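You operate a simulated robot arm through the tools that you are given. There is no shell and no other tool. Be economical: measure what you need, move in short steps, check, and stop when the job is done.

You are at the controls of a simulated robot arm. One attempt, no reset.

TASK
Fetch the yellow ring and set it on the top of the parts table. Then put the silver ring on the silver cover plate. Then take the yellow block and put it on the front of the nozzle bench. Then take the silver tube and put it on the front of the nozzle bench. Then take the purple block and put it on the black pad. Then put the black cap on the mesh shelf of the trolley away on the third level from the bottom of the steel shelf. Then count the blue block with holes on the mesh shelf of the trolley, then put as many of the clear cups from the mesh shelf of the trolley on the deck of the yellow pallet. Do these in the order given. Set down upright: purple block, clear cup.

Only the result counts: the job must be done as asked and must still hold three seconds after the hand-in. Knocking over, shifting, dropping, spilling or breaking anything else fails it. A push-on lid holds only when it is set on centred and level and pressed home; a screw cap is set on level and turned clockwise until tight.

THE ROBOT
A 7-joint arm with a two-finger gripper on a trunk, on a base that drives. Base frame: it is fixed to the floor where the robot stands at the start and does not move with it; the origin is under the middle of the robot, x ahead of it, y to its left, z up. Lengths are in cm, angles in degrees, forces in N, time in s.
With the tool pointing down near the work surface it reaches from about 14 to 60 cm from the robot's upright axis, wherever it stands. Its first joint turns from -166.0 to 166.0 degrees. Places, roughly: black cap (6x6x3 cm) [300, -50, 50]; black pad (11x8x2 cm) [50, 30, 80]; blue block with holes (8x4x4 cm) [300, -10, 50]; clear cup (6x6x8 cm) [310, -70, 50]; cover plate (25x21x2 cm) [70, 10, 80]; deck of the yellow pallet [610, 330, 60]; front of the nozzle bench (15x85 cm) [-24, -86, 82]; purple block (5x4x5 cm) [60, -60, 80]; silver ring (7x7x2 cm) [50, 0, 80]; silver tube (5x5x3 cm) [70, -60, 80]; third level of the steel shelf [-140, 170, 100]; top of the parts table [70, -10, 80]; yellow block (5x4x9 cm) [80, -30, 90]; yellow ring (7x7x2 cm) [50, 20, 130]. Payload 2.45 kg.
The TCP is the grasp point between the finger pads, 2.7 cm short of the fingertips. In the tool frame z runs along the fingers and y along their closing line. Largest opening 8 cm; the body of the gripper starts 5.4 cm behind the TCP.
Orientation is that of the tool frame in the base frame, as a unit quaternion [x, y, z, w]. With the fingers straight down and closing along the base's y, the tool's x points along the base's -x, its y along +y and its z along -z.

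THE INTERFACE
- The arm moves only by the tool apply_moves. Its argument "deltas" is one flat list of numbers, 7 for each row, row after row: the shift along the tool's x, y, z in cm, then the turn, a rotation vector about the tool's x, y, z in degrees, then the gripper command, from -1 (shut) to 1 (fully open), values between in proportion. In form: [dx, dy, dz, ax, ay, az, grip, dx, dy, dz, ax, ay, az, grip, ...]. A call has 1 to 12 rows; each row is the pose to reach, as a shift and turn from the pose commanded when the call began, along the tool's axes at that moment. A row lasts 0.2 s, in which the tool goes at most 5 cm and 8.6 degrees; a call with a longer step from one row to the next is refused whole, and so is a gripper value outside its range. Where a pose cannot be reached the arm comes as near as it can. A force on the tool above 40 N (or 10 N above the force at the start of the call, whichever is more), or a blocked arm, ends the call early, and 0.2 s more pass. The fingers move at their own pace (about 15.3 cm/s each) and stop on an object; they squeeze with about 38 N. The grip force told is the motor's: it shows also when the fingers shut on nothing. Time passes only in rows, and 0.2 s behind the last, so rows that repeat a pose let the fingers close. The reply holds the time, the measured pose of the TCP, the force on the tool along the base axes, the opening and the grip force, in the units named above and with some noise, with the torque about the TCP (base axes, N m) and any sound that the robot's microphone picked up.
- Cameras (640 x 400 px; columns grow to the right, rows downward): "scene" is now at [4.01, 11.16, 163.11]; the picture's right is [-0.44, -0.90, 0.00], its down [-0.79, 0.38, -0.48] and it looks along [0.43, -0.21, -0.88] (base axes); focal length 214 px, centre (320, 200). "wrist" rides on the gripper at [6.3, 1.3, -7.9] in the tool frame; the picture's right is [-0.19, 0.98, 0.00], its down [-0.72, -0.14, -0.68] and it looks along [-0.67, -0.13, 0.73] (tool axes); focal length 226 px, centre (320, 200). There is no depth. A picture from a camera that has moved, and an enlarged one, comes with that camera's place and axes in the base frame and with its lens.
- capture(camera): a new picture of that camera. The clock stands still meanwhile.
- raise_lower(by): slides the trunk up (or, below 0, down) by that many cm; the arm and the scene camera ride with it, the base frame stays. It gives what a move gives, with no picture.
- steer(legs): drives the robot by 1 to 6 legs, each [ahead, turn to the left] in cm and degrees, along the robot's own axes; the way and the turn of a leg run together, so that a leg with both is an arc; at most 150 cm and 180 degrees a leg. The arm and the cameras ride along, it lands a little off, and it stops where it bumps. It gives what a move gives.
- head_to(pan, tilt): turns the head with the scene camera to pan (to the left, within 120 degrees either way) and tilt (down, from -29 to 69), counted from straight ahead of the robot. It gives what a move gives.
- close_up(camera, box): a new picture of the part [left, top, right, bottom] of that camera's present view, enlarged. The clock stands still meanwhile.
- job_done(): hands the job in; it is judged then, once.

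Work in short steps. Places have to be worked out from the pictures, the camera data and where the tool is seen: move nearer, look again, correct. Check each grasp and each placing, and mend what went wrong. You have 483 turns and 216 pictures in all, those below and enlarged ones among them. Open the gripper and draw the arm clear of the work before you hand the job in, unless the task says otherwise.

The tools are called after "Request:" as a command line: name --argument value ..., lists and objects as JSON in quotes. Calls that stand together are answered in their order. apply_moves: Moves the arm, as the interface text tells. Its arguments: {"type":"object","properties":{"deltas":{"type":"array","items":{"type":"number"}}},"required":["deltas"]} The other tools are called the same way: raise_lower (by) slides the trunk up or down; steer (legs) drives the base; head_to (pan, tilt) turns the head that bears the scene camera; capture (camera) takes a picture; close_up (camera, box) takes an enlarged picture of a part of a camera's view; job_done () hands the job in.

At the start:

```text
time_s: 0.0
eef_pos: [31.18, -16.67, 144.96]
orientation: [0.0, 1.0, 0.0, 0.0]
ft_force: [-0.5, 1.1, 0.3]
ft_torque: [0.0, 0.02, -0.01]
gripper_width: 7.99
gripper_force: 0.1
trunk travel left (down, up): [-27.5, 26.5]
robot x, y, heading: [0.03, 0.17, -0.5]
head pan, tilt: [-86.3, 68.8]
```

scene: 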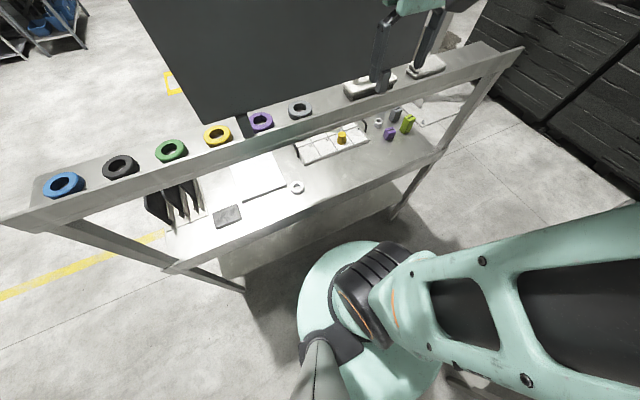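
wrist: 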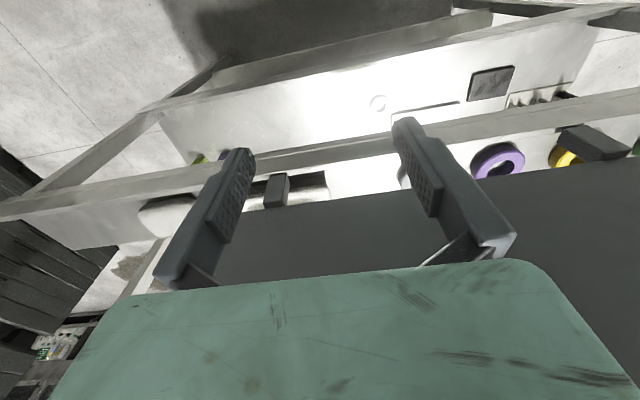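

The scene camera shows rings lying on a high shelf at about z=130 and the parts table below it. I'll turn the head straight at the work for a better look.

Request:
head_to --pan 0 --tilt 45

Request:
capture --camera "scene"

```text
time_s: 1.6
eef_pos: [31.13, -16.69, 144.91]
orientation: [0.0, 1.0, -0.001, 0.0]
ft_force: [1.4, -0.5, 0.7]
ft_torque: [0.01, 0.01, 0.02]
gripper_width: 8.02
gripper_force: 0.0
trunk travel left (down, up): [-27.5, 26.5]
robot x, y, heading: [-0.29, -0.0, 0.2]
head pan, tilt: [0.0, 45.0]
```

```text
213 pictures are left
camera scene: at [6.31, 13.97, 165.18], right [0.0, -1.0, 0.0], down [-0.71, 0.0, -0.71], along [0.71, 0.0, -0.71], focal length 214 px, centre (320, 200)
```

scene: 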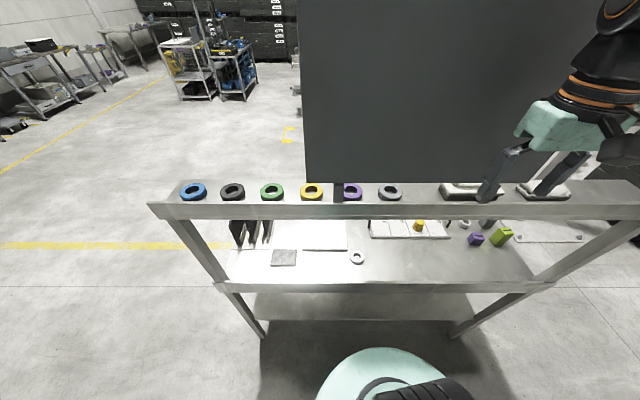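

The table and its items sit under an overshelf at about z=125–130. I'll zoom in to tell the items apart, and pan to see the sides.

Request:
close_up --camera "scene" --box '[220, 170, 400, 282]'

Request:
close_up --camera "scene" --box '[360, 170, 600, 320]'

Request:
head_to --pan -90 --tilt 35

Request:
capture --camera "scene"

Request:
head_to --pan -40 --tilt 30

Request:
capture --camera "scene"

```text
3.56 times, centred on (310, 226) of scene
camera zoom: at [6.31, 13.97, 165.18], right [0.0, -1.0, 0.0], down [-0.71, 0.0, -0.71], along [0.71, 0.0, -0.71], focal length 763 px, centre (356, 108)
```

zoom: 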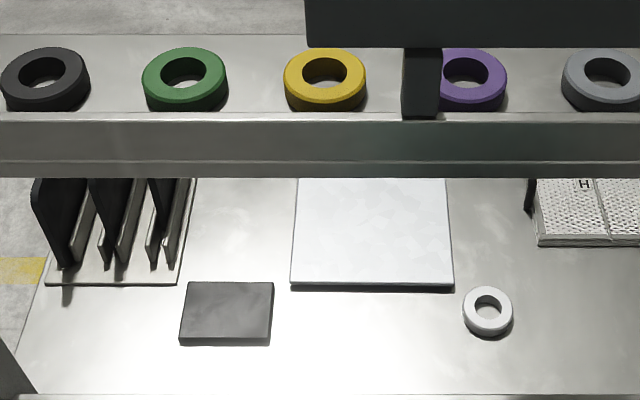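

```text
2.67 times, centred on (480, 245) of scene
camera zoom: at [6.31, 13.97, 165.18], right [0.0, -1.0, 0.0], down [-0.71, 0.0, -0.71], along [0.71, 0.0, -0.71], focal length 572 px, centre (-107, 80)
```

zoom: 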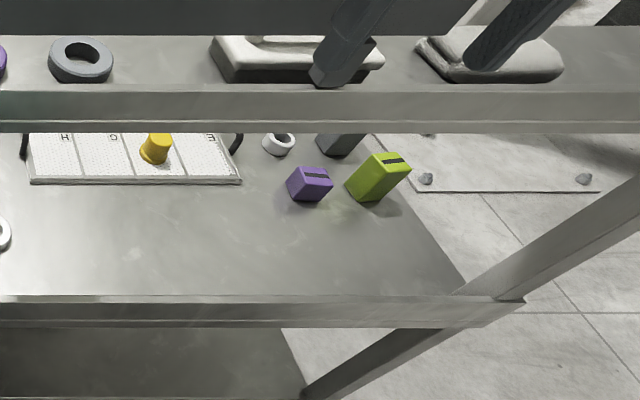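

```text
time_s: 3.2
eef_pos: [31.27, -16.76, 145.14]
orientation: [0.0, 1.0, 0.001, 0.003]
ft_force: [-1.1, 0.1, 0.5]
ft_torque: [0.05, 0.0, -0.01]
gripper_width: 7.99
gripper_force: 0.1
trunk travel left (down, up): [-27.5, 26.5]
robot x, y, heading: [0.09, 0.25, -0.1]
head pan, tilt: [-90.0, 35.0]
```

```text
210 pictures are left
camera scene: at [5.54, 9.73, 165.87], right [-0.5, -0.86, 0.0], down [-0.56, 0.32, -0.76], along [0.66, -0.38, -0.65], focal length 214 px, centre (320, 200)
```

scene: 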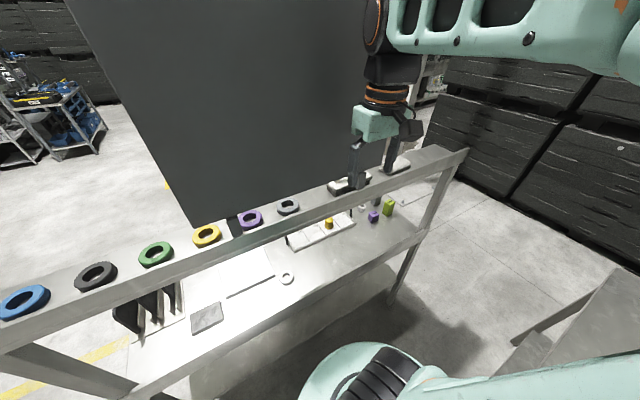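

```text
time_s: 4.4
eef_pos: [30.99, -16.86, 145.17]
orientation: [0.0, 1.0, 0.0, 0.004]
ft_force: [0.3, 0.4, 0.1]
ft_torque: [0.01, 0.01, 0.01]
gripper_width: 8.03
gripper_force: 0.1
trunk travel left (down, up): [-27.5, 26.5]
robot x, y, heading: [-0.43, 0.05, -0.3]
head pan, tilt: [-40.0, 30.0]
```

```text
209 pictures are left
camera scene: at [5.52, 9.65, 165.96], right [-0.51, -0.86, 0.0], down [-0.55, 0.33, -0.77], along [0.66, -0.39, -0.64], focal length 214 px, centre (320, 200)
```

scene: 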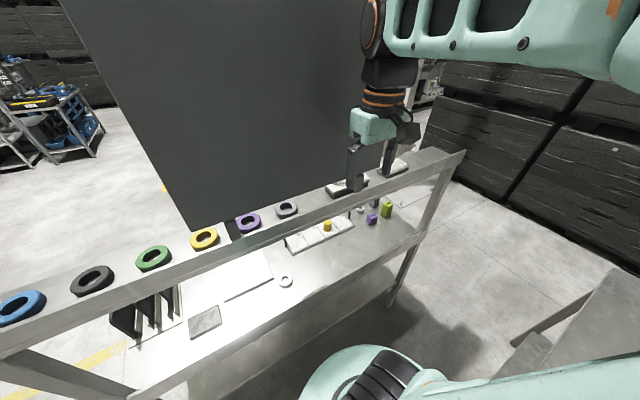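

The picture's direction does not match the told pan, so the head may lag. I'll check by waiting and re-looking.

Request:
head_to --pan -40 --tilt 30

Request:
capture --camera "scene"

```text
time_s: 5.0
eef_pos: [31.08, -16.78, 145.21]
orientation: [0.0, 1.0, 0.001, 0.004]
ft_force: [-0.5, 0.6, -0.9]
ft_torque: [0.01, 0.0, -0.01]
gripper_width: 8.0
gripper_force: 0.0
trunk travel left (down, up): [-27.5, 26.5]
robot x, y, heading: [0.05, -0.08, -0.0]
head pan, tilt: [-40.0, 30.0]
```

```text
208 pictures are left
camera scene: at [5.52, 9.62, 166.0], right [-0.51, -0.86, 0.0], down [-0.55, 0.32, -0.77], along [0.66, -0.4, -0.63], focal length 214 px, centre (320, 200)
```

scene: 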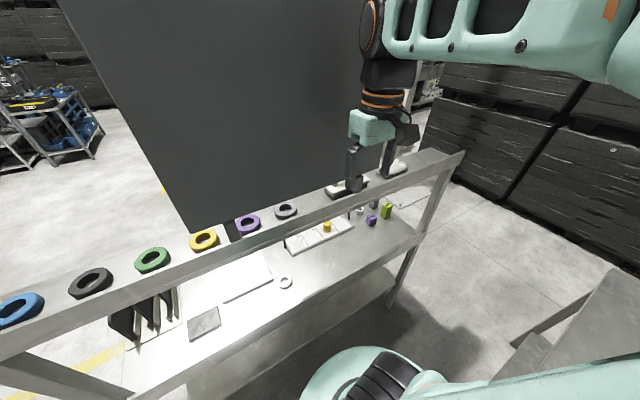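

The head seems to be stopped by the arm on the right. I'll look left and behind-left to learn the surroundings before driving.

Request:
head_to --pan 60 --tilt 35

Request:
capture --camera "scene"

Request:
head_to --pan 118 --tilt 30

Request:
capture --camera "scene"

```text
time_s: 6.8
eef_pos: [31.2, -16.88, 144.87]
orientation: [0.001, 1.0, 0.0, -0.001]
ft_force: [0.4, -0.6, 0.7]
ft_torque: [0.02, 0.01, -0.01]
gripper_width: 8.0
gripper_force: 0.1
trunk travel left (down, up): [-27.5, 26.5]
robot x, y, heading: [-0.11, -0.17, 0.0]
head pan, tilt: [60.0, 35.0]
```

```text
207 pictures are left
camera scene: at [2.67, 21.48, 166.67], right [0.86, -0.51, 0.0], down [-0.29, -0.49, -0.82], along [0.42, 0.7, -0.57], focal length 214 px, centre (320, 200)
```

scene: 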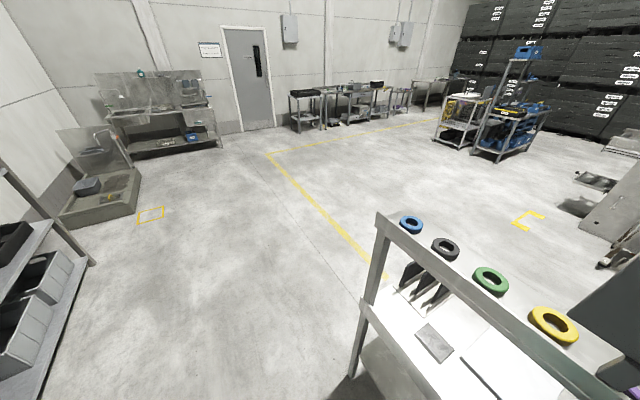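

```text
time_s: 8.1
eef_pos: [31.39, -16.77, 144.84]
orientation: [0.0, 1.0, 0.0, 0.0]
ft_force: [-0.1, 0.1, 0.2]
ft_torque: [0.01, 0.01, -0.02]
gripper_width: 8.0
gripper_force: 0.1
trunk travel left (down, up): [-27.5, 26.5]
robot x, y, heading: [0.12, 0.09, -0.2]
head pan, tilt: [118.0, 30.0]
```

```text
206 pictures are left
camera scene: at [-6.05, 21.98, 167.44], right [0.88, 0.47, 0.0], down [0.23, -0.44, -0.87], along [-0.41, 0.76, -0.5], focal length 214 px, centre (320, 200)
```

scene: 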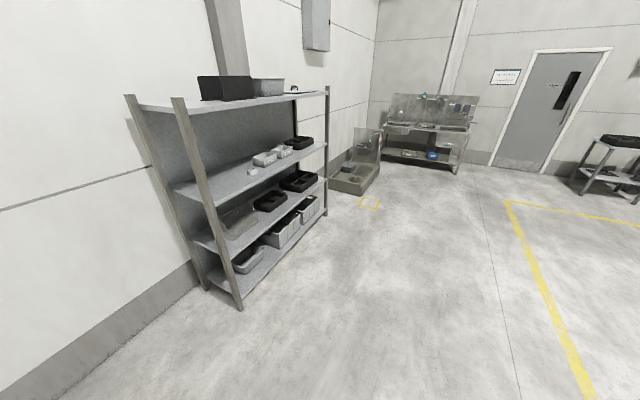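

The yellow ring sits at about (47, 16, 128) on the shelf. The panel in front (x≈41.5, y<16, z>136) means I should reach it leaning from the front-left. I'll shift the robot left with an S-curve, backing off first.

Request:
steer --legs '[[-30, -30], [0, 60], [32, -30]]'

Request:
head_to --pan 0 --tilt 45

Request:
capture --camera "scene"

Request:
capture --camera "wrist"

```text
time_s: 14.6
eef_pos: [32.94, -0.98, 145.0]
orientation: [0.0, 1.0, 0.0, 0.0]
ft_force: [-0.5, 0.1, 0.2]
ft_torque: [0.03, -0.02, 0.02]
gripper_width: 8.0
gripper_force: 0.1
trunk travel left (down, up): [-27.5, 26.5]
robot x, y, heading: [1.5, 16.25, 0.5]
head pan, tilt: [118.0, 30.0]
```

```text
time_s: 16.5
eef_pos: [33.09, -0.93, 144.93]
orientation: [0.001, 1.0, 0.0, 0.0]
ft_force: [0.2, 0.2, -0.4]
ft_torque: [-0.01, 0.02, 0.0]
gripper_width: 8.03
gripper_force: 0.0
trunk travel left (down, up): [-27.5, 26.5]
robot x, y, heading: [1.97, 16.11, 0.4]
head pan, tilt: [0.0, 45.0]
```

```text
205 pictures are left
camera scene: at [8.12, 30.06, 165.18], right [0.01, -1.0, 0.0], down [-0.71, -0.01, -0.71], along [0.71, 0.01, -0.71], focal length 214 px, centre (320, 200)
```

scene: 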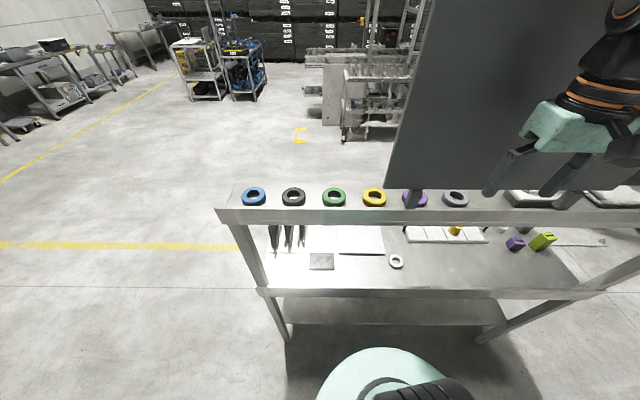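

```text
204 pictures are left
camera wrist: at [26.81, 0.24, 152.78], right [0.2, 0.98, 0.0], down [0.72, -0.14, 0.68], along [0.67, -0.13, -0.73], focal length 226 px, centre (320, 200)
```

wrist: 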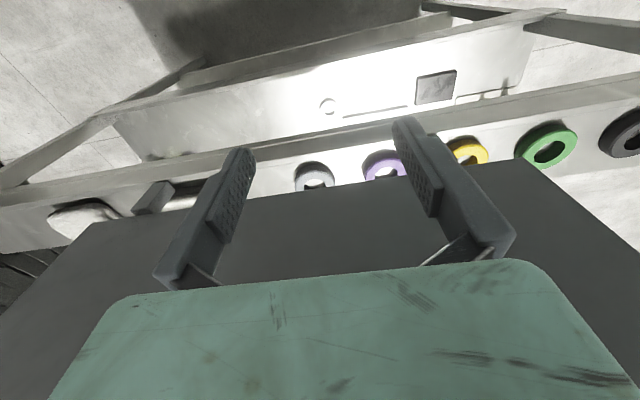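

Ring centre ≈ (48, 16.3, 127), panel edge at x≈40.6, y=17, z>136. I'll move the gripper to the left of the panel, turning it −90° so the fingers close along x.

Request:
apply_moves --deltas '[0.7, 3.3, -0.4, 0, 0, -8, 1, 1.4, 6.6, -0.8, 0, 0, -16, 1, 2.1, 9.9, -1.2, 0, 0, -24, 1, 2.8, 13.2, -1.6, 0, 0, -32, 1, 3.5, 16.5, -2, 0, 0, -40, 1, 4.2, 19.8, -2.4, 0, 0, -48, 1, 4.9, 23.1, -2.8, 0, 0, -56, 1, 5.6, 26.4, -3.2, 0, 0, -64, 1, 6.3, 29.7, -3.6, 0, 0, -72, 1, 7, 33, -4, 0, 0, -80, 1, 8, 36, -5, 0, 0, -88, 1, 8, 36, -5, 0, 0, -90, 1]'

Request:
capture --camera "scene"

```text
time_s: 18.6
eef_pos: [29.2, 23.62, 147.85]
orientation: [-0.519, 0.854, 0.034, -0.001]
ft_force: [0.9, 0.0, 0.0]
ft_torque: [-0.02, -0.03, 0.0]
gripper_width: 8.03
gripper_force: 0.1
trunk travel left (down, up): [-27.5, 26.5]
robot x, y, heading: [1.88, 16.13, 0.5]
head pan, tilt: [0.0, 45.0]
stopped in row 10: the arm was blocked; the commanded pose is now the measured one
```

```text
203 pictures are left
camera scene: at [8.33, 30.95, 165.8], right [0.12, -0.99, 0.0], down [-0.65, -0.08, -0.76], along [0.75, 0.09, -0.65], focal length 214 px, centre (320, 200)
```

scene: 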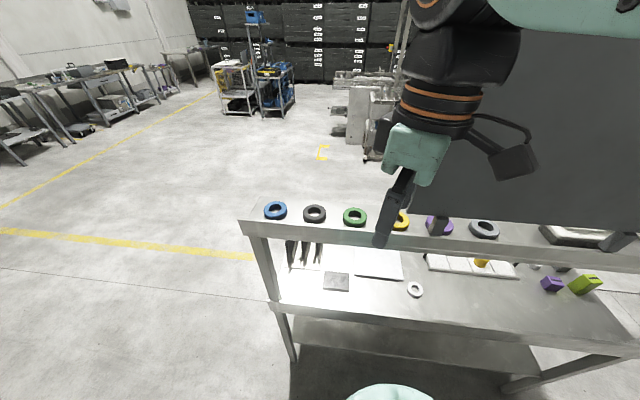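

The arm bumped the head at the left. I'll back off a little to the right, then raise the trunk so that the arm works well below the head.

Request:
apply_moves --deltas '[3, -3, 0, 0, 0, 0, 1, 4, -6, 0, 0, 0, 0, 1]'

Request:
raise_lower --by 24

Request:
head_to --pan 0 --tilt 50

Request:
capture --camera "scene"

```text
time_s: 19.2
eef_pos: [32.96, 17.69, 147.3]
orientation: [-0.522, 0.852, 0.032, 0.0]
ft_force: [0.4, -0.1, 0.0]
ft_torque: [0.02, 0.02, -0.05]
gripper_width: 7.99
gripper_force: 0.2
trunk travel left (down, up): [-27.5, 26.5]
robot x, y, heading: [1.75, 16.24, 0.3]
head pan, tilt: [0.0, 45.0]
```

```text
time_s: 21.7
eef_pos: [32.9, 17.59, 171.43]
orientation: [-0.521, 0.853, 0.032, -0.001]
ft_force: [0.2, 0.4, -0.1]
ft_torque: [0.01, -0.04, -0.03]
gripper_width: 8.0
gripper_force: 0.0
trunk travel left (down, up): [-51.5, 2.5]
robot x, y, heading: [2.03, 16.35, 0.4]
head pan, tilt: [0.0, 45.0]
```

```text
time_s: 22.3
eef_pos: [32.75, 17.74, 171.39]
orientation: [-0.521, 0.853, 0.033, -0.001]
ft_force: [-0.1, -0.5, 0.0]
ft_torque: [-0.05, 0.03, -0.02]
gripper_width: 7.98
gripper_force: 0.0
trunk travel left (down, up): [-51.5, 2.5]
robot x, y, heading: [1.73, 16.23, 0.3]
head pan, tilt: [0.0, 50.0]
```

```text
202 pictures are left
camera scene: at [7.68, 30.06, 188.49], right [0.01, -1.0, 0.0], down [-0.77, -0.01, -0.64], along [0.64, 0.01, -0.77], focal length 214 px, centre (320, 200)
```

scene: 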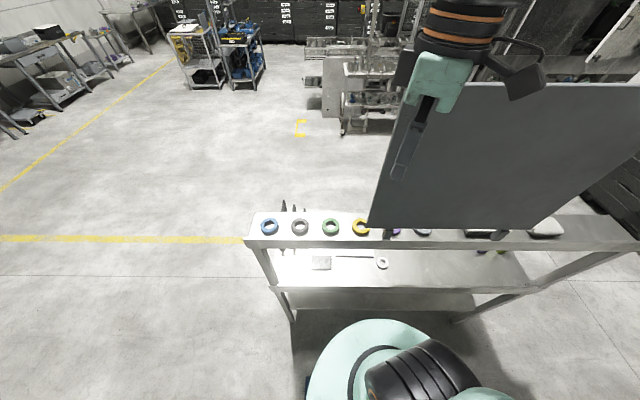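

The view is clear of the head now. I'll go down and left at x≈30 with the remaining turn and levelling.

Request:
apply_moves --deltas '[-1.6, 1.15, 2.75, 0.4, 0.25, -3.5, 1, -3.2, 2.3, 5.5, 0.8, 0.5, -7, 1, -4.8, 3.45, 8.25, 1.2, 0.75, -10.5, 1, -6.4, 4.6, 11, 1.6, 1, -14, 1, -8, 5.75, 13.75, 2, 1.25, -17.5, 1, -9.6, 6.9, 16.5, 2.4, 1.5, -21, 1, -11.2, 8.05, 19.25, 2.8, 1.75, -24.5, 1, -13, 9.2, 22, 3.2, 2, -27, 1]'

Request:
capture --camera "scene"

```text
time_s: 24.1
eef_pos: [32.44, 30.11, 151.47]
orientation: [-0.646, 0.763, 0.009, 0.017]
ft_force: [0.2, -1.1, 0.6]
ft_torque: [0.05, 0.01, 0.0]
gripper_width: 8.0
gripper_force: 0.1
trunk travel left (down, up): [-51.5, 2.5]
robot x, y, heading: [1.97, 16.01, 0.5]
head pan, tilt: [0.0, 50.0]
stopped in row 8: the arm was blocked; the commanded pose is now the measured one
```

```text
201 pictures are left
camera scene: at [5.93, 34.37, 187.94], right [0.59, -0.81, 0.0], down [-0.66, -0.48, -0.58], along [0.47, 0.34, -0.81], focal length 214 px, centre (320, 200)
```

scene: 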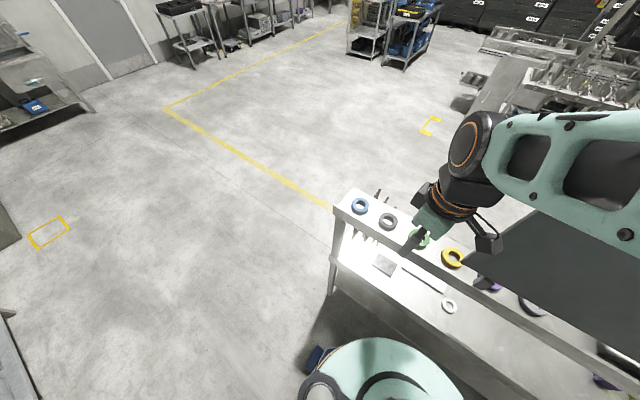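

The forearm still pushes the head. I'll turn the head well to the left out of the way and continue the remaining bit.

Request:
head_to --pan 65 --tilt 50

Request:
capture --camera "scene"

Request:
capture --camera "wrist"

```text
time_s: 25.5
eef_pos: [32.61, 29.97, 151.18]
orientation: [-0.644, 0.764, 0.011, 0.014]
ft_force: [-0.6, -1.6, -0.3]
ft_torque: [-0.03, -0.01, -0.01]
gripper_width: 8.02
gripper_force: 0.0
trunk travel left (down, up): [-51.5, 2.5]
robot x, y, heading: [2.07, 15.95, 0.6]
head pan, tilt: [65.0, 50.0]
```

```text
200 pictures are left
camera scene: at [3.17, 37.0, 188.49], right [0.91, -0.42, 0.0], down [-0.32, -0.7, -0.64], along [0.27, 0.58, -0.77], focal length 214 px, centre (320, 200)
```

scene: 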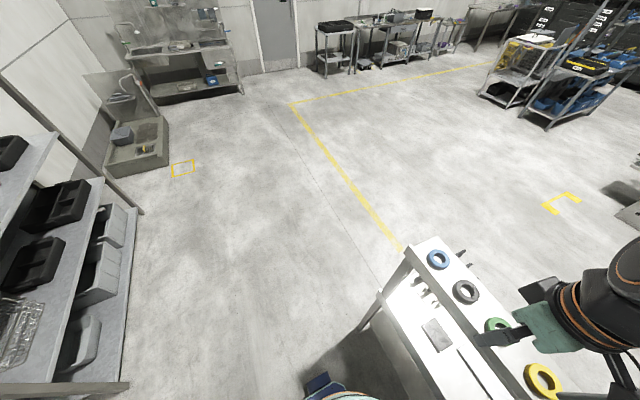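

```text
199 pictures are left
camera wrist: at [30.17, 23.67, 158.94], right [-0.93, 0.36, 0.0], down [0.25, 0.66, 0.71], along [0.25, 0.66, -0.71], focal length 226 px, centre (320, 200)
```

wrist: 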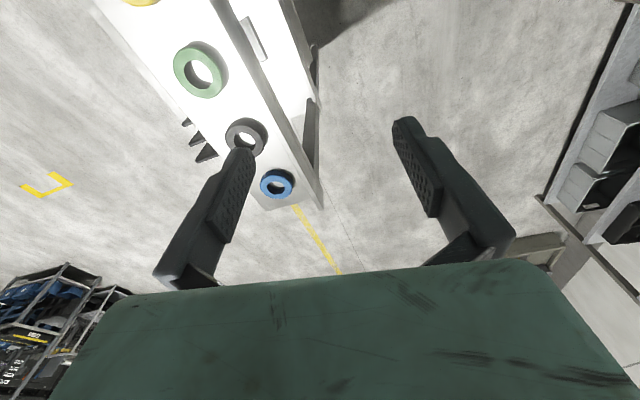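

Ring at about (47.2, 16.4, 127). I'll move in over the shelf left of the ring, leaning the tool 40° to the left.

Request:
apply_moves --deltas '[-0.5, -3.1, 0.2, 0, 8, 0, 1, -1, -6.2, 0.4, 0, 16, 0, 1, -1.5, -9.3, 0.6, 0, 24, 0, 1, -2, -12.4, 0.8, 0, 32, 0, 1, -2.6, -15.45, 1.1, 0, 40, 0, 1]'

Request:
capture --camera "wrist"

Request:
capture --camera "scene"

```text
time_s: 26.7
eef_pos: [48.5, 30.11, 150.21]
orientation: [-0.609, 0.722, -0.211, -0.251]
ft_force: [0.6, 0.4, 0.2]
ft_torque: [0.01, 0.03, -0.05]
gripper_width: 8.02
gripper_force: 0.0
trunk travel left (down, up): [-51.5, 2.5]
robot x, y, heading: [2.11, 16.03, 0.6]
head pan, tilt: [65.0, 50.0]
```

```text
198 pictures are left
camera wrist: at [47.4, 30.22, 160.27], right [-0.94, 0.31, -0.12], down [0.31, 0.95, 0.09], along [0.14, 0.05, -0.99], focal length 226 px, centre (320, 200)
```

wrist: 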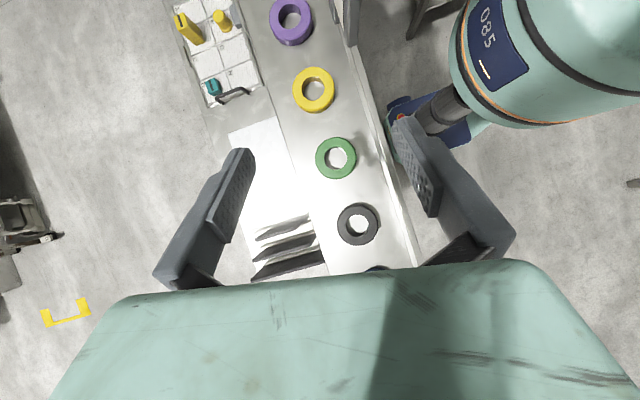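

```text
197 pictures are left
camera scene: at [3.59, 37.22, 188.45], right [0.91, -0.42, 0.0], down [-0.32, -0.7, -0.64], along [0.26, 0.58, -0.77], focal length 214 px, centre (320, 200)
```

scene: 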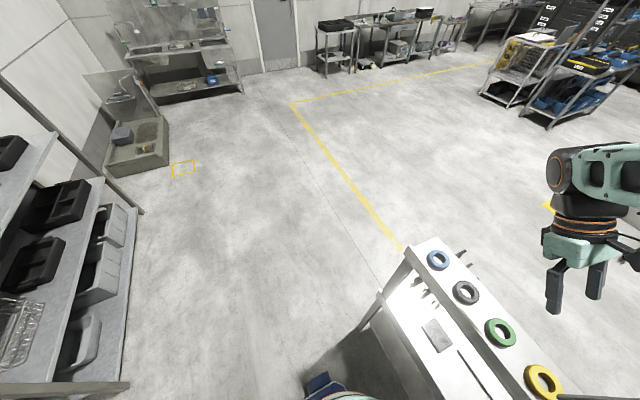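

From the wrist view the yellow ring is at (47.8, 16.8). I go to a 5 cm standoff along the tool axis and look again.

Request:
apply_moves --deltas '[-0.8, -0.3, 3.8, 0, 0, 0, 1, -1.6, -0.6, 7.6, 0, 0, 0, 1, -2.4, -0.9, 11.4, 0, 0, 0, 1, -3.2, -1.2, 15.2, 0, 0, 0, 1, -4.05, -1.6, 18.9, 0, 0, 0, 1]'

Request:
capture --camera "wrist"

Request:
capture --camera "scene"

```text
time_s: 27.9
eef_pos: [48.69, 21.23, 132.82]
orientation: [-0.61, 0.722, -0.21, -0.248]
ft_force: [0.5, -0.8, 0.4]
ft_torque: [-0.01, 0.01, 0.0]
gripper_width: 7.99
gripper_force: 0.0
trunk travel left (down, up): [-51.5, 2.5]
robot x, y, heading: [1.82, 16.0, 0.7]
head pan, tilt: [65.0, 50.0]
```

```text
196 pictures are left
camera wrist: at [47.33, 21.34, 142.96], right [-0.94, 0.31, -0.12], down [0.3, 0.95, 0.09], along [0.14, 0.05, -0.99], focal length 226 px, centre (320, 200)
```

wrist: 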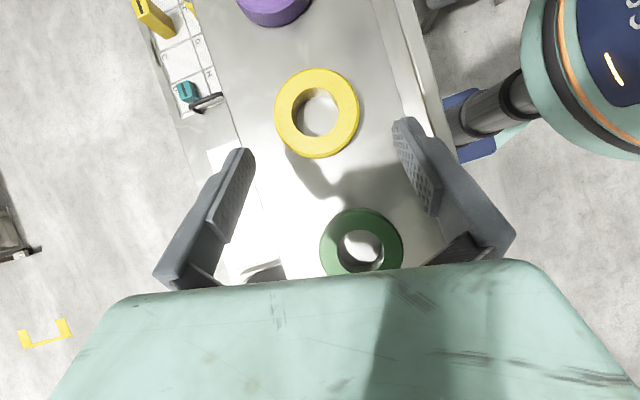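

```text
195 pictures are left
camera scene: at [3.38, 36.98, 188.49], right [0.91, -0.42, 0.0], down [-0.32, -0.7, -0.64], along [0.27, 0.58, -0.77], focal length 214 px, centre (320, 200)
```

scene: 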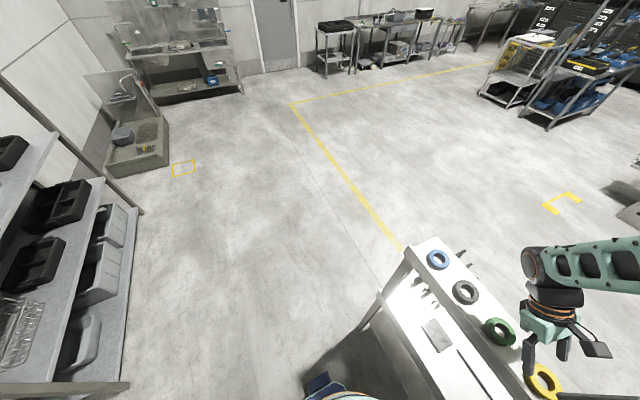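

Ring centre ≈ (48, 15.9) with its top somewhere around z=125.5. I move 4.8 cm closer and check where fingertips are relative to the ring.

Request:
apply_moves --deltas '[-0.4, -0.1, 2.4, 0, 0, 0, 1, -0.8, -0.17, 4.8, 0, 0, 0, 1]'

Request:
capture --camera "wrist"

Request:
close_up --camera "scene" --box '[440, 220, 640, 400]'

```text
time_s: 28.5
eef_pos: [48.14, 19.02, 128.5]
orientation: [-0.61, 0.723, -0.211, -0.247]
ft_force: [-0.5, 1.1, 0.6]
ft_torque: [0.0, 0.01, 0.02]
gripper_width: 7.96
gripper_force: 0.0
trunk travel left (down, up): [-51.5, 2.5]
robot x, y, heading: [1.81, 16.23, 0.6]
head pan, tilt: [65.0, 50.0]
```

```text
194 pictures are left
camera wrist: at [46.83, 19.14, 138.66], right [-0.94, 0.32, -0.12], down [0.3, 0.95, 0.09], along [0.15, 0.05, -0.99], focal length 226 px, centre (320, 200)
```

wrist: 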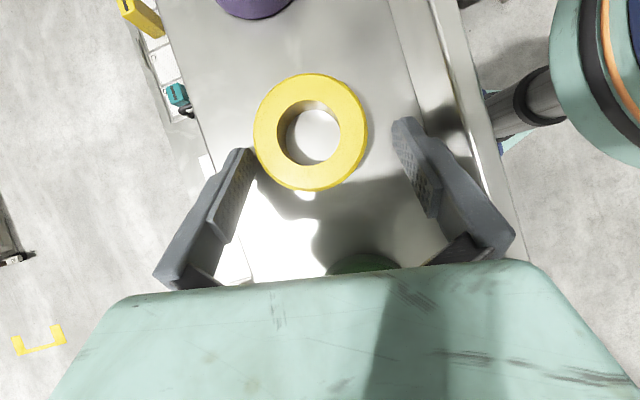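

```text
2.22 times, centred on (540, 310) of scene
camera zoom: at [3.13, 37.04, 188.49], right [0.91, -0.42, 0.0], down [-0.32, -0.7, -0.64], along [0.27, 0.58, -0.77], focal length 477 px, centre (-169, -44)
```

zoom: 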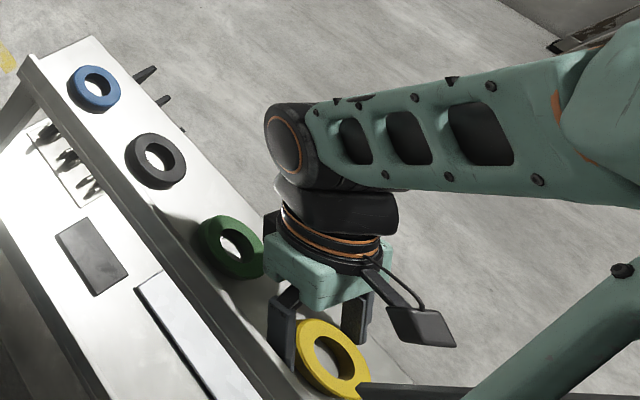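

Ring: top ≈124.7, centre (48.2, 15.7), ø≈7. I correct sideways 0.6 and go in 3.4 cm, then close.

Request:
apply_moves --deltas '[-0.2, -0.6, 1.0, 0, 0, 0, 1, -0.4, -0.62, 3.3, 0, 0, 0, 1]'

Request:
capture --camera "wrist"

```text
time_s: 28.9
eef_pos: [48.15, 18.97, 128.35]
orientation: [-0.609, 0.722, -0.211, -0.251]
ft_force: [-10.8, 8.2, 21.3]
ft_torque: [-0.05, 0.72, -0.32]
gripper_width: 7.63
gripper_force: 0.0
trunk travel left (down, up): [-51.5, 2.5]
robot x, y, heading: [1.92, 15.99, 0.7]
head pan, tilt: [65.0, 50.0]
stopped in row 1: the force on the tool passed its limit at 51 N (the readings are from after the stop); the commanded pose is now the measured one
```

```text
192 pictures are left
camera wrist: at [46.88, 19.12, 138.56], right [-0.94, 0.32, -0.12], down [0.31, 0.95, 0.09], along [0.14, 0.05, -0.99], focal length 226 px, centre (320, 200)
```

wrist: 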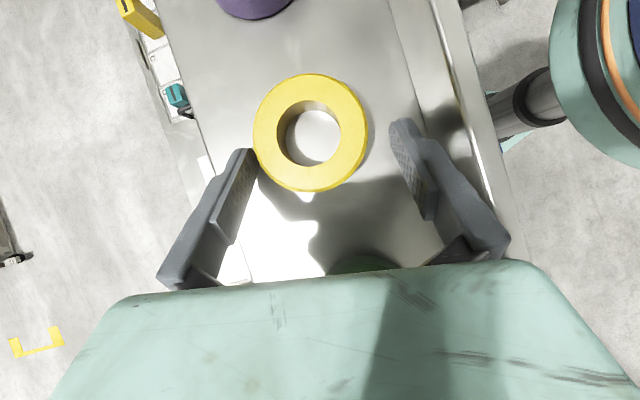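

Contact is at the front finger, probably a raised front rail of the shelf. I'll back off 3 cm and zoom in.

Request:
apply_moves --deltas '[0, 0, -2, 0, 0, 0, 1, 0, 0, -4, 0, 0, 0, 1]'

Request:
close_up --camera "wrist" --box '[200, 20, 500, 220]'

```text
time_s: 29.4
eef_pos: [48.79, 21.24, 131.57]
orientation: [-0.609, 0.722, -0.211, -0.25]
ft_force: [0.1, -0.4, 0.4]
ft_torque: [0.01, -0.03, -0.01]
gripper_width: 8.01
gripper_force: 0.1
trunk travel left (down, up): [-51.5, 2.5]
robot x, y, heading: [1.76, 15.81, 0.4]
head pan, tilt: [65.0, 50.0]
```

```text
2.00 times, centred on (350, 120) of wrist
camera zoom: at [47.52, 21.35, 141.65], right [-0.94, 0.32, -0.12], down [0.31, 0.95, 0.09], along [0.14, 0.05, -0.99], focal length 452 px, centre (260, 360)
```

zoom: 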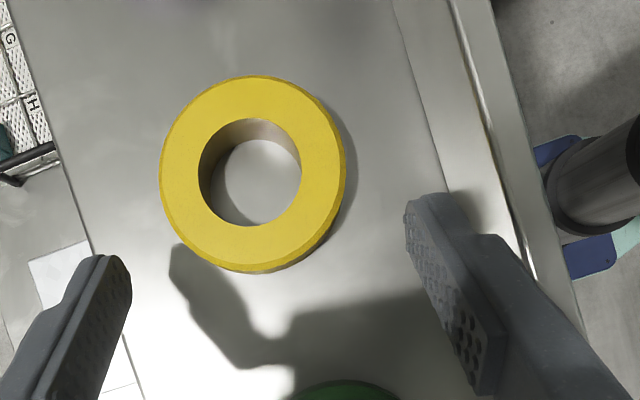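

Re-evaluating the forces: both fingertips touched, so they most likely touched the shelf surface itself (z≈125.6), with the ring a bit further on in −y. I go to just above that height, 1.2 cm further to −y, and look.

Request:
apply_moves --deltas '[0.87, 0, 2.0, 0, 0, 0, 1, 0.87, 0, 4.3, 0, 0, 0, 1]'

Request:
capture --camera "wrist"

```text
time_s: 30.1
eef_pos: [48.23, 17.96, 128.59]
orientation: [-0.609, 0.722, -0.21, -0.251]
ft_force: [0.6, 0.1, -0.3]
ft_torque: [-0.01, 0.0, 0.0]
gripper_width: 8.0
gripper_force: 0.0
trunk travel left (down, up): [-51.5, 2.5]
robot x, y, heading: [1.81, 15.63, 0.7]
head pan, tilt: [65.0, 50.0]
```

```text
190 pictures are left
camera wrist: at [47.06, 18.15, 138.74], right [-0.94, 0.31, -0.12], down [0.31, 0.95, 0.09], along [0.14, 0.05, -0.99], focal length 226 px, centre (320, 200)
```

wrist: 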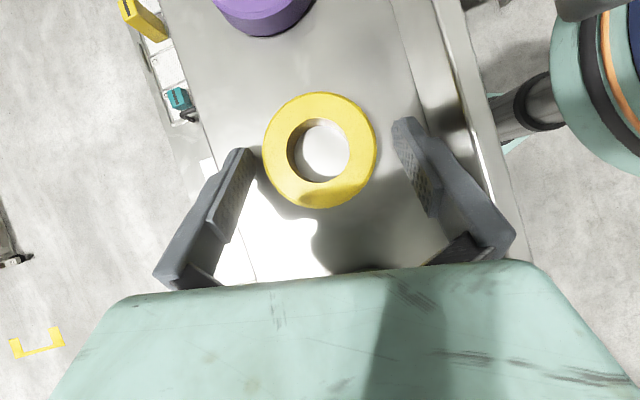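

The ring is now centred between the fingertips. I close to see whether they catch it.

Request:
apply_moves --deltas '[0, 0, 0, 0, 0, 0, 0.5, 0, 0, 0, 0, 0, 0, -1, 0, 0, 0, 0, 0, 0, -1]'

Request:
capture --camera "wrist"

```text
time_s: 30.9
eef_pos: [48.24, 18.0, 128.65]
orientation: [-0.609, 0.722, -0.211, -0.25]
ft_force: [-0.4, 0.8, 0.2]
ft_torque: [0.0, 0.0, 0.0]
gripper_width: 6.01
gripper_force: 38.0
trunk travel left (down, up): [-51.5, 2.5]
robot x, y, heading: [1.87, 16.17, 0.7]
head pan, tilt: [65.0, 50.0]
```

```text
189 pictures are left
camera wrist: at [47.02, 18.14, 138.78], right [-0.94, 0.32, -0.12], down [0.31, 0.95, 0.09], along [0.14, 0.05, -0.99], focal length 226 px, centre (320, 200)
```

wrist: 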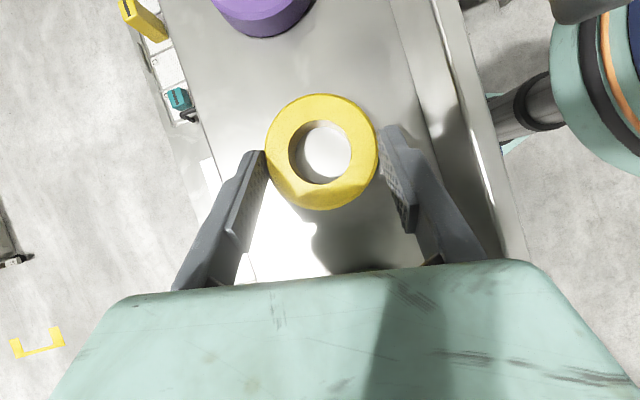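

It caught the ring but short of its diameter. I open, shift 0.9 cm further (−y), and close again.

Request:
apply_moves --deltas '[0, 0, 0, 0, 0, 0, 1, 0, 0, 0, 0, 0, 0, 1, 0.7, -0.05, 0.56, 0, 0, 0, 1, 0.7, -0.05, 0.56, 0, 0, 0, -1, 0.7, -0.05, 0.56, 0, 0, 0, -1, 0.7, -0.05, 0.56, 0, 0, 0, -1]'

Request:
capture --camera "wrist"

```text
time_s: 32.2
eef_pos: [48.15, 17.2, 128.73]
orientation: [-0.61, 0.722, -0.212, -0.25]
ft_force: [0.6, -0.1, -0.4]
ft_torque: [-0.01, -0.03, 0.04]
gripper_width: 6.02
gripper_force: 37.7
trunk travel left (down, up): [-51.5, 2.5]
robot x, y, heading: [1.82, 16.0, 0.3]
head pan, tilt: [65.0, 50.0]
```

```text
188 pictures are left
camera wrist: at [46.88, 17.29, 138.78], right [-0.94, 0.32, -0.12], down [0.31, 0.95, 0.09], along [0.14, 0.05, -0.99], focal length 226 px, centre (320, 200)
```

wrist: 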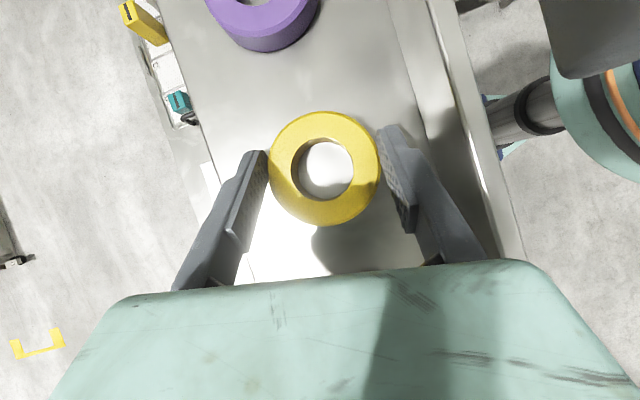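

Width 6.0 again, so that is the ring's size; grip is firm. Lift straight up 3 cm, then draw back to the left and up.

Request:
apply_moves --deltas '[0.93, 0, -1.2, 0, 0, 0, -1, 1.86, 0, -2.35, 0, 0, 0, -1, 1.8, 0.5, -6.5, 0, 0, 0, -1, 1.7, 1, -10.5, 0, 0, 0, -1, 1.6, 1.4, -14.5, 0, 0, 0, -1, 1.55, 1.7, -17.9, 0, 0, 0, -1]'

Request:
capture --camera "wrist"

```text
time_s: 33.6
eef_pos: [47.84, 27.19, 143.71]
orientation: [-0.61, 0.722, -0.211, -0.25]
ft_force: [0.4, 0.7, -0.7]
ft_torque: [0.01, 0.02, 0.02]
gripper_width: 6.01
gripper_force: 37.7
trunk travel left (down, up): [-51.5, 2.5]
robot x, y, heading: [1.68, 15.88, 0.7]
head pan, tilt: [65.0, 50.0]
```

```text
187 pictures are left
camera wrist: at [46.61, 27.36, 153.9], right [-0.94, 0.32, -0.12], down [0.31, 0.95, 0.09], along [0.14, 0.05, -0.99], focal length 226 px, centre (320, 200)
```

wrist: 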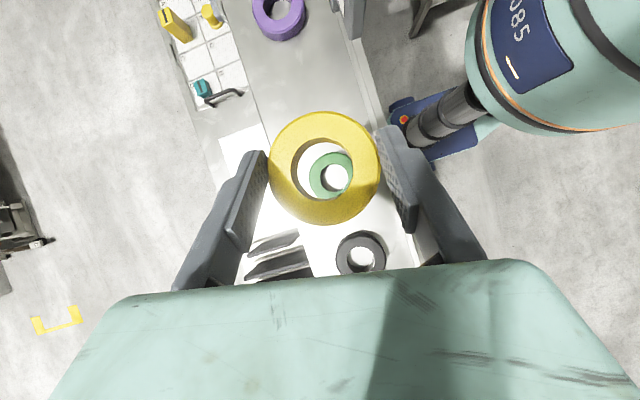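

The ring is held. I carry it out in front of the shelf (x≈29, y≈32).

Request:
apply_moves --deltas '[-0.3, 4, -0.2, 0, 0, 0, -1, -0.6, 8, -0.4, 0, 0, 0, -1, -0.9, 12, -0.6, 0, 0, 0, -1, -1.1, 16, -0.8, 0, 0, 0, -1, -1.37, 19.6, -1.05, 0, 0, 0, -1]'

Request:
capture --camera "scene"

```text
time_s: 34.9
eef_pos: [28.68, 32.01, 143.7]
orientation: [-0.609, 0.722, -0.212, -0.249]
ft_force: [0.1, -0.1, 0.4]
ft_torque: [-0.02, -0.01, 0.03]
gripper_width: 5.98
gripper_force: 38.0
trunk travel left (down, up): [-51.5, 2.5]
robot x, y, heading: [1.73, 15.78, 0.3]
head pan, tilt: [65.0, 50.0]
```

```text
186 pictures are left
camera scene: at [3.0, 37.04, 188.49], right [0.91, -0.42, 0.0], down [-0.32, -0.7, -0.64], along [0.27, 0.58, -0.77], focal length 214 px, centre (320, 200)
```

scene: 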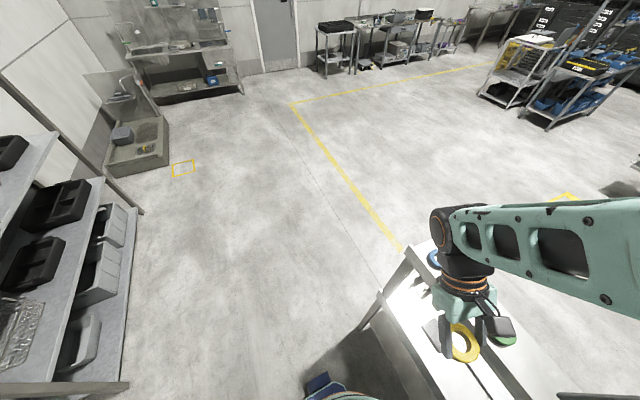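

I want to know where the forearm and elbow lie relative to the panel, so I pan the head back toward the arm.

Request:
head_to --pan 25 --tilt 35

Request:
capture --camera "scene"

```text
time_s: 35.9
eef_pos: [28.82, 31.98, 143.71]
orientation: [-0.609, 0.722, -0.211, -0.25]
ft_force: [0.2, -0.1, -0.4]
ft_torque: [-0.01, -0.01, -0.01]
gripper_width: 5.99
gripper_force: 37.7
trunk travel left (down, up): [-51.5, 2.5]
robot x, y, heading: [2.07, 15.76, 0.6]
head pan, tilt: [25.0, 35.0]
```

```text
185 pictures are left
camera scene: at [5.45, 37.1, 191.0], right [0.79, -0.61, 0.0], down [-0.33, -0.43, -0.84], along [0.51, 0.67, -0.54], focal length 214 px, centre (320, 200)
```

scene: 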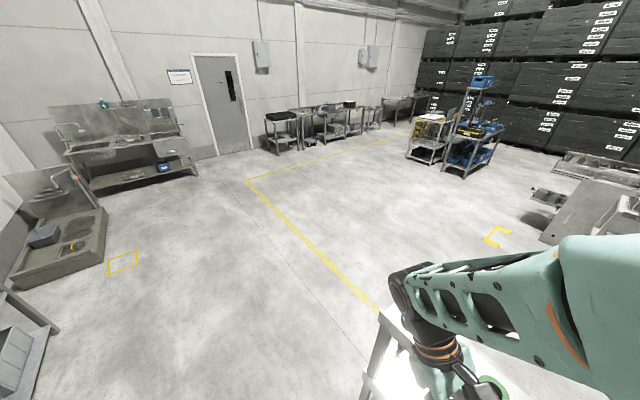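

The elbow is up front near the head, clear of the panel. Next I lower the ring straight down in front of the table to z≈105.

Request:
apply_moves --deltas '[-3, -0.1, 3.78, 0, 0, 0, -1, -6, -0.2, 7.55, 0, 0, 0, -1, -9, -0.4, 11.3, 0, 0, 0, -1, -12, -0.5, 15.1, 0, 0, 0, -1, -15, -0.6, 18.9, 0, 0, 0, -1, -18, -0.8, 22.6, 0, 0, 0, -1, -21, -0.9, 26.4, 0, 0, 0, -1, -24.1, -1, 30.2, 0, 0, 0, -1]'

Request:
head_to --pan 25 --tilt 50

Request:
capture --camera "scene"

```text
time_s: 37.7
eef_pos: [30.18, 32.24, 104.96]
orientation: [-0.609, 0.722, -0.211, -0.251]
ft_force: [0.4, 0.7, 0.0]
ft_torque: [0.02, -0.03, -0.05]
gripper_width: 6.04
gripper_force: 37.7
trunk travel left (down, up): [-51.5, 2.5]
robot x, y, heading: [1.83, 16.01, 0.3]
head pan, tilt: [25.0, 35.0]
```

```text
time_s: 38.5
eef_pos: [30.12, 32.35, 105.04]
orientation: [-0.609, 0.722, -0.212, -0.25]
ft_force: [-0.3, -0.5, 1.2]
ft_torque: [0.01, -0.01, -0.01]
gripper_width: 6.03
gripper_force: 37.8
trunk travel left (down, up): [-51.5, 2.5]
robot x, y, heading: [1.63, 16.33, 0.7]
head pan, tilt: [25.0, 50.0]
```

```text
184 pictures are left
camera scene: at [6.97, 33.37, 188.49], right [0.43, -0.9, 0.0], down [-0.69, -0.33, -0.64], along [0.58, 0.28, -0.77], focal length 214 px, centre (320, 200)
```

scene: 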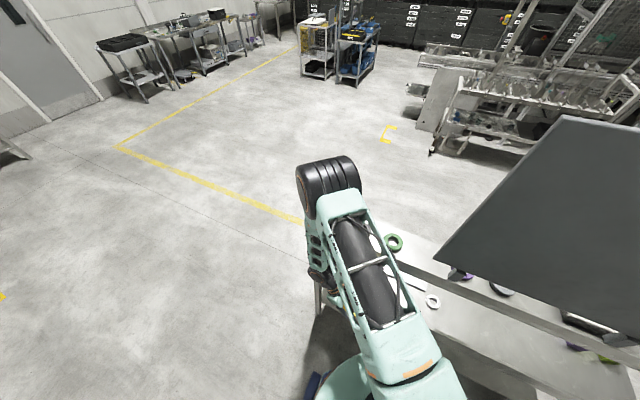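

The elbow stands up close to the shelf front, so I back the robot off 14 cm to give the arm room, then swing the tool to point forward.

Request:
steer --legs '[[-14, 0]]'

Request:
apply_moves --deltas '[0, 0, 0, 5.1, 0, -6.5, -1, 0, 0, 0, 10.2, 0, -13, -1, 0, 0, 0, 15.4, 0, -19.5, -1, 0, 0, 0, 20.6, 0, -26, -1, 0, 0, 0, 25.7, 0, -32.6, -1, 0, 0, 0, 30.9, 0, -39.2, -1]'

Request:
capture --camera "scene"

```text
time_s: 39.8
eef_pos: [16.36, 32.1, 105.11]
orientation: [-0.608, 0.723, -0.211, -0.25]
ft_force: [-1.8, -0.2, -0.5]
ft_torque: [0.04, 0.01, 0.03]
gripper_width: 6.06
gripper_force: 38.0
trunk travel left (down, up): [-51.5, 2.5]
robot x, y, heading: [-11.8, 16.12, 0.4]
head pan, tilt: [25.0, 50.0]
```

```text
time_s: 41.3
eef_pos: [18.93, 27.01, 104.98]
orientation: [0.809, -0.493, 0.274, 0.165]
ft_force: [-0.8, 0.9, -0.3]
ft_torque: [0.02, -0.03, 0.03]
gripper_width: 6.02
gripper_force: 38.1
trunk travel left (down, up): [-51.5, 2.5]
robot x, y, heading: [-11.95, 15.81, 0.2]
head pan, tilt: [25.0, 50.0]
stopped in row 6: the arm was blocked; the commanded pose is now the measured one
```

```text
183 pictures are left
camera scene: at [-6.82, 33.36, 188.48], right [0.43, -0.9, 0.0], down [-0.69, -0.33, -0.64], along [0.58, 0.27, -0.77], focal length 214 px, centre (320, 200)
```

scene: 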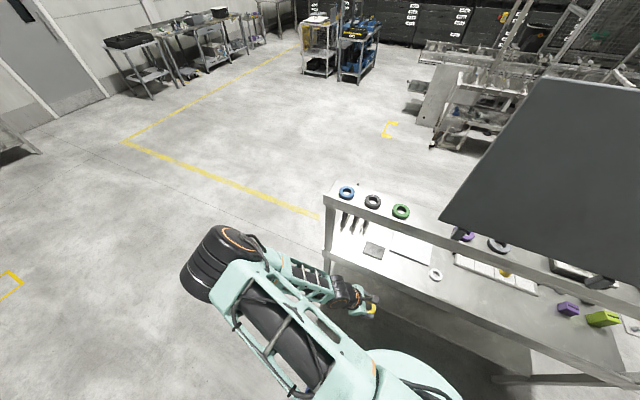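

Blocked part-way (too close in). I extend forward first, still below the shelf, then continue the turn.

Request:
apply_moves --deltas '[1.3, -3.3, 2.2, 0, 0, 0, -1, 2.6, -6.6, 4.4, 0, 0, 0, -1, 3.9, -9.9, 6.6, 0, 0, 0, -1, 5.2, -13.1, 8.9, 0, 0, 0, -1, 6.4, -16.4, 11.2, 0, 0, 0, -1]'

Request:
capture --camera "scene"

```text
time_s: 42.5
eef_pos: [39.27, 23.83, 99.94]
orientation: [0.811, -0.49, 0.274, 0.165]
ft_force: [0.7, 0.1, -0.6]
ft_torque: [0.0, 0.02, 0.02]
gripper_width: 6.03
gripper_force: 38.3
trunk travel left (down, up): [-51.5, 2.5]
robot x, y, heading: [-11.74, 15.78, 0.5]
head pan, tilt: [25.0, 50.0]
```

```text
182 pictures are left
camera scene: at [-6.49, 33.09, 188.49], right [0.43, -0.9, 0.0], down [-0.69, -0.33, -0.64], along [0.58, 0.27, -0.77], focal length 214 px, centre (320, 200)
```

scene: 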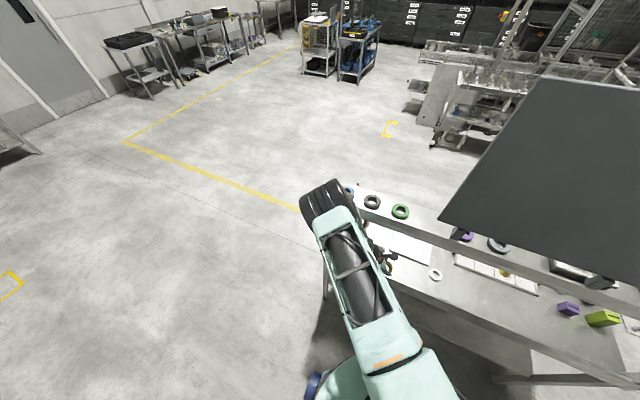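

I continue turning the tool toward pointing straight ahead, now that the arm is extended.

Request:
apply_moves --deltas '[0, 0, 0, 4.85, 0, -6.36, -1, 0, 0, 0, 9.7, 0, -12.7, -1, 0, 0, 0, 14.5, 0, -19.1, -1, 0, 0, 0, 19.4, 0, -25.4, -1, 0, 0, 0, 24.2, 0, -31.8, -1]'

Request:
capture --camera "scene"

Request:
capture --camera "wrist"

```text
time_s: 43.7
eef_pos: [39.1, 24.19, 99.96]
orientation: [0.93, -0.183, 0.314, 0.061]
ft_force: [0.7, -0.3, -0.3]
ft_torque: [0.02, 0.0, -0.03]
gripper_width: 6.05
gripper_force: 38.4
trunk travel left (down, up): [-51.5, 2.5]
robot x, y, heading: [-11.86, 16.01, 0.3]
head pan, tilt: [25.0, 50.0]
```

```text
181 pictures are left
camera scene: at [-6.72, 33.19, 188.49], right [0.43, -0.9, 0.0], down [-0.69, -0.33, -0.64], along [0.58, 0.27, -0.77], focal length 214 px, centre (320, 200)
```

scene: 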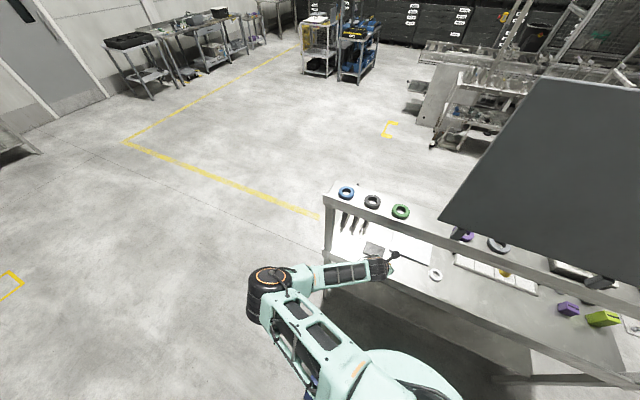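

```text
180 pictures are left
camera wrist: at [38.85, 22.83, 110.06], right [-0.51, -0.85, -0.12], down [-0.86, 0.5, 0.11], along [-0.03, 0.16, -0.99], focal length 226 px, centre (320, 200)
```

wrist: 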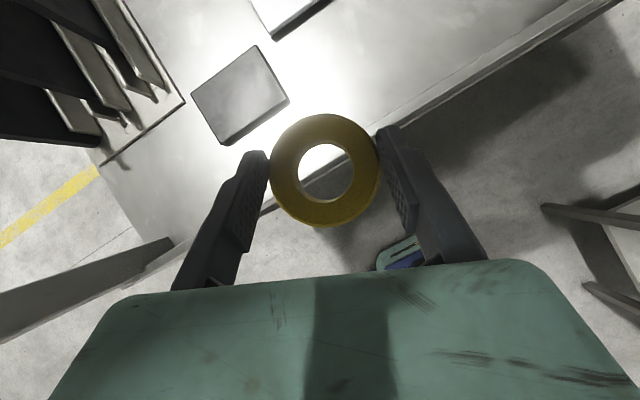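

The ring is held and the arm now reaches under the shelf nicely. I move to above the free front strip of the table at about (49, 14), z≈88.

Request:
apply_moves --deltas '[0.6, 1.4, 4.2, 0, 0, 0, -1, 1.2, 2.8, 8.4, 0, 0, 0, -1, 1.8, 4.1, 12.6, 0, 0, 0, -1, 2.43, 5.5, 16.9, 0, 0, 0, -1]'

Request:
capture --camera "wrist"

Request:
capture --camera "scene"

```text
time_s: 44.7
eef_pos: [48.41, 14.44, 87.85]
orientation: [0.929, -0.184, 0.315, 0.06]
ft_force: [0.6, -0.5, 0.1]
ft_torque: [-0.01, -0.01, 0.01]
gripper_width: 6.06
gripper_force: 37.9
trunk travel left (down, up): [-51.5, 2.5]
robot x, y, heading: [-11.9, 15.94, 0.1]
head pan, tilt: [25.0, 50.0]
```

```text
179 pictures are left
camera wrist: at [48.08, 13.12, 98.0], right [-0.52, -0.85, -0.12], down [-0.86, 0.5, 0.11], along [-0.03, 0.16, -0.99], focal length 226 px, centre (320, 200)
```

wrist: 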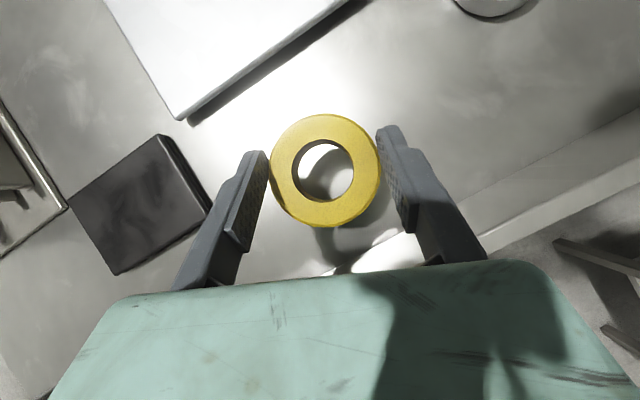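

```text
178 pictures are left
camera scene: at [-6.58, 33.08, 188.49], right [0.43, -0.9, 0.0], down [-0.69, -0.33, -0.64], along [0.58, 0.27, -0.77], focal length 214 px, centre (320, 200)
```

scene: 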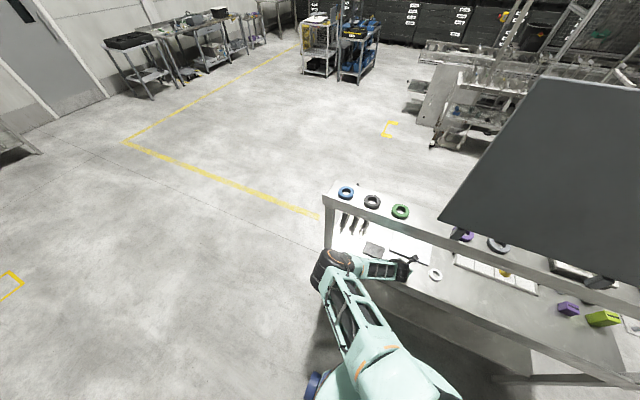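

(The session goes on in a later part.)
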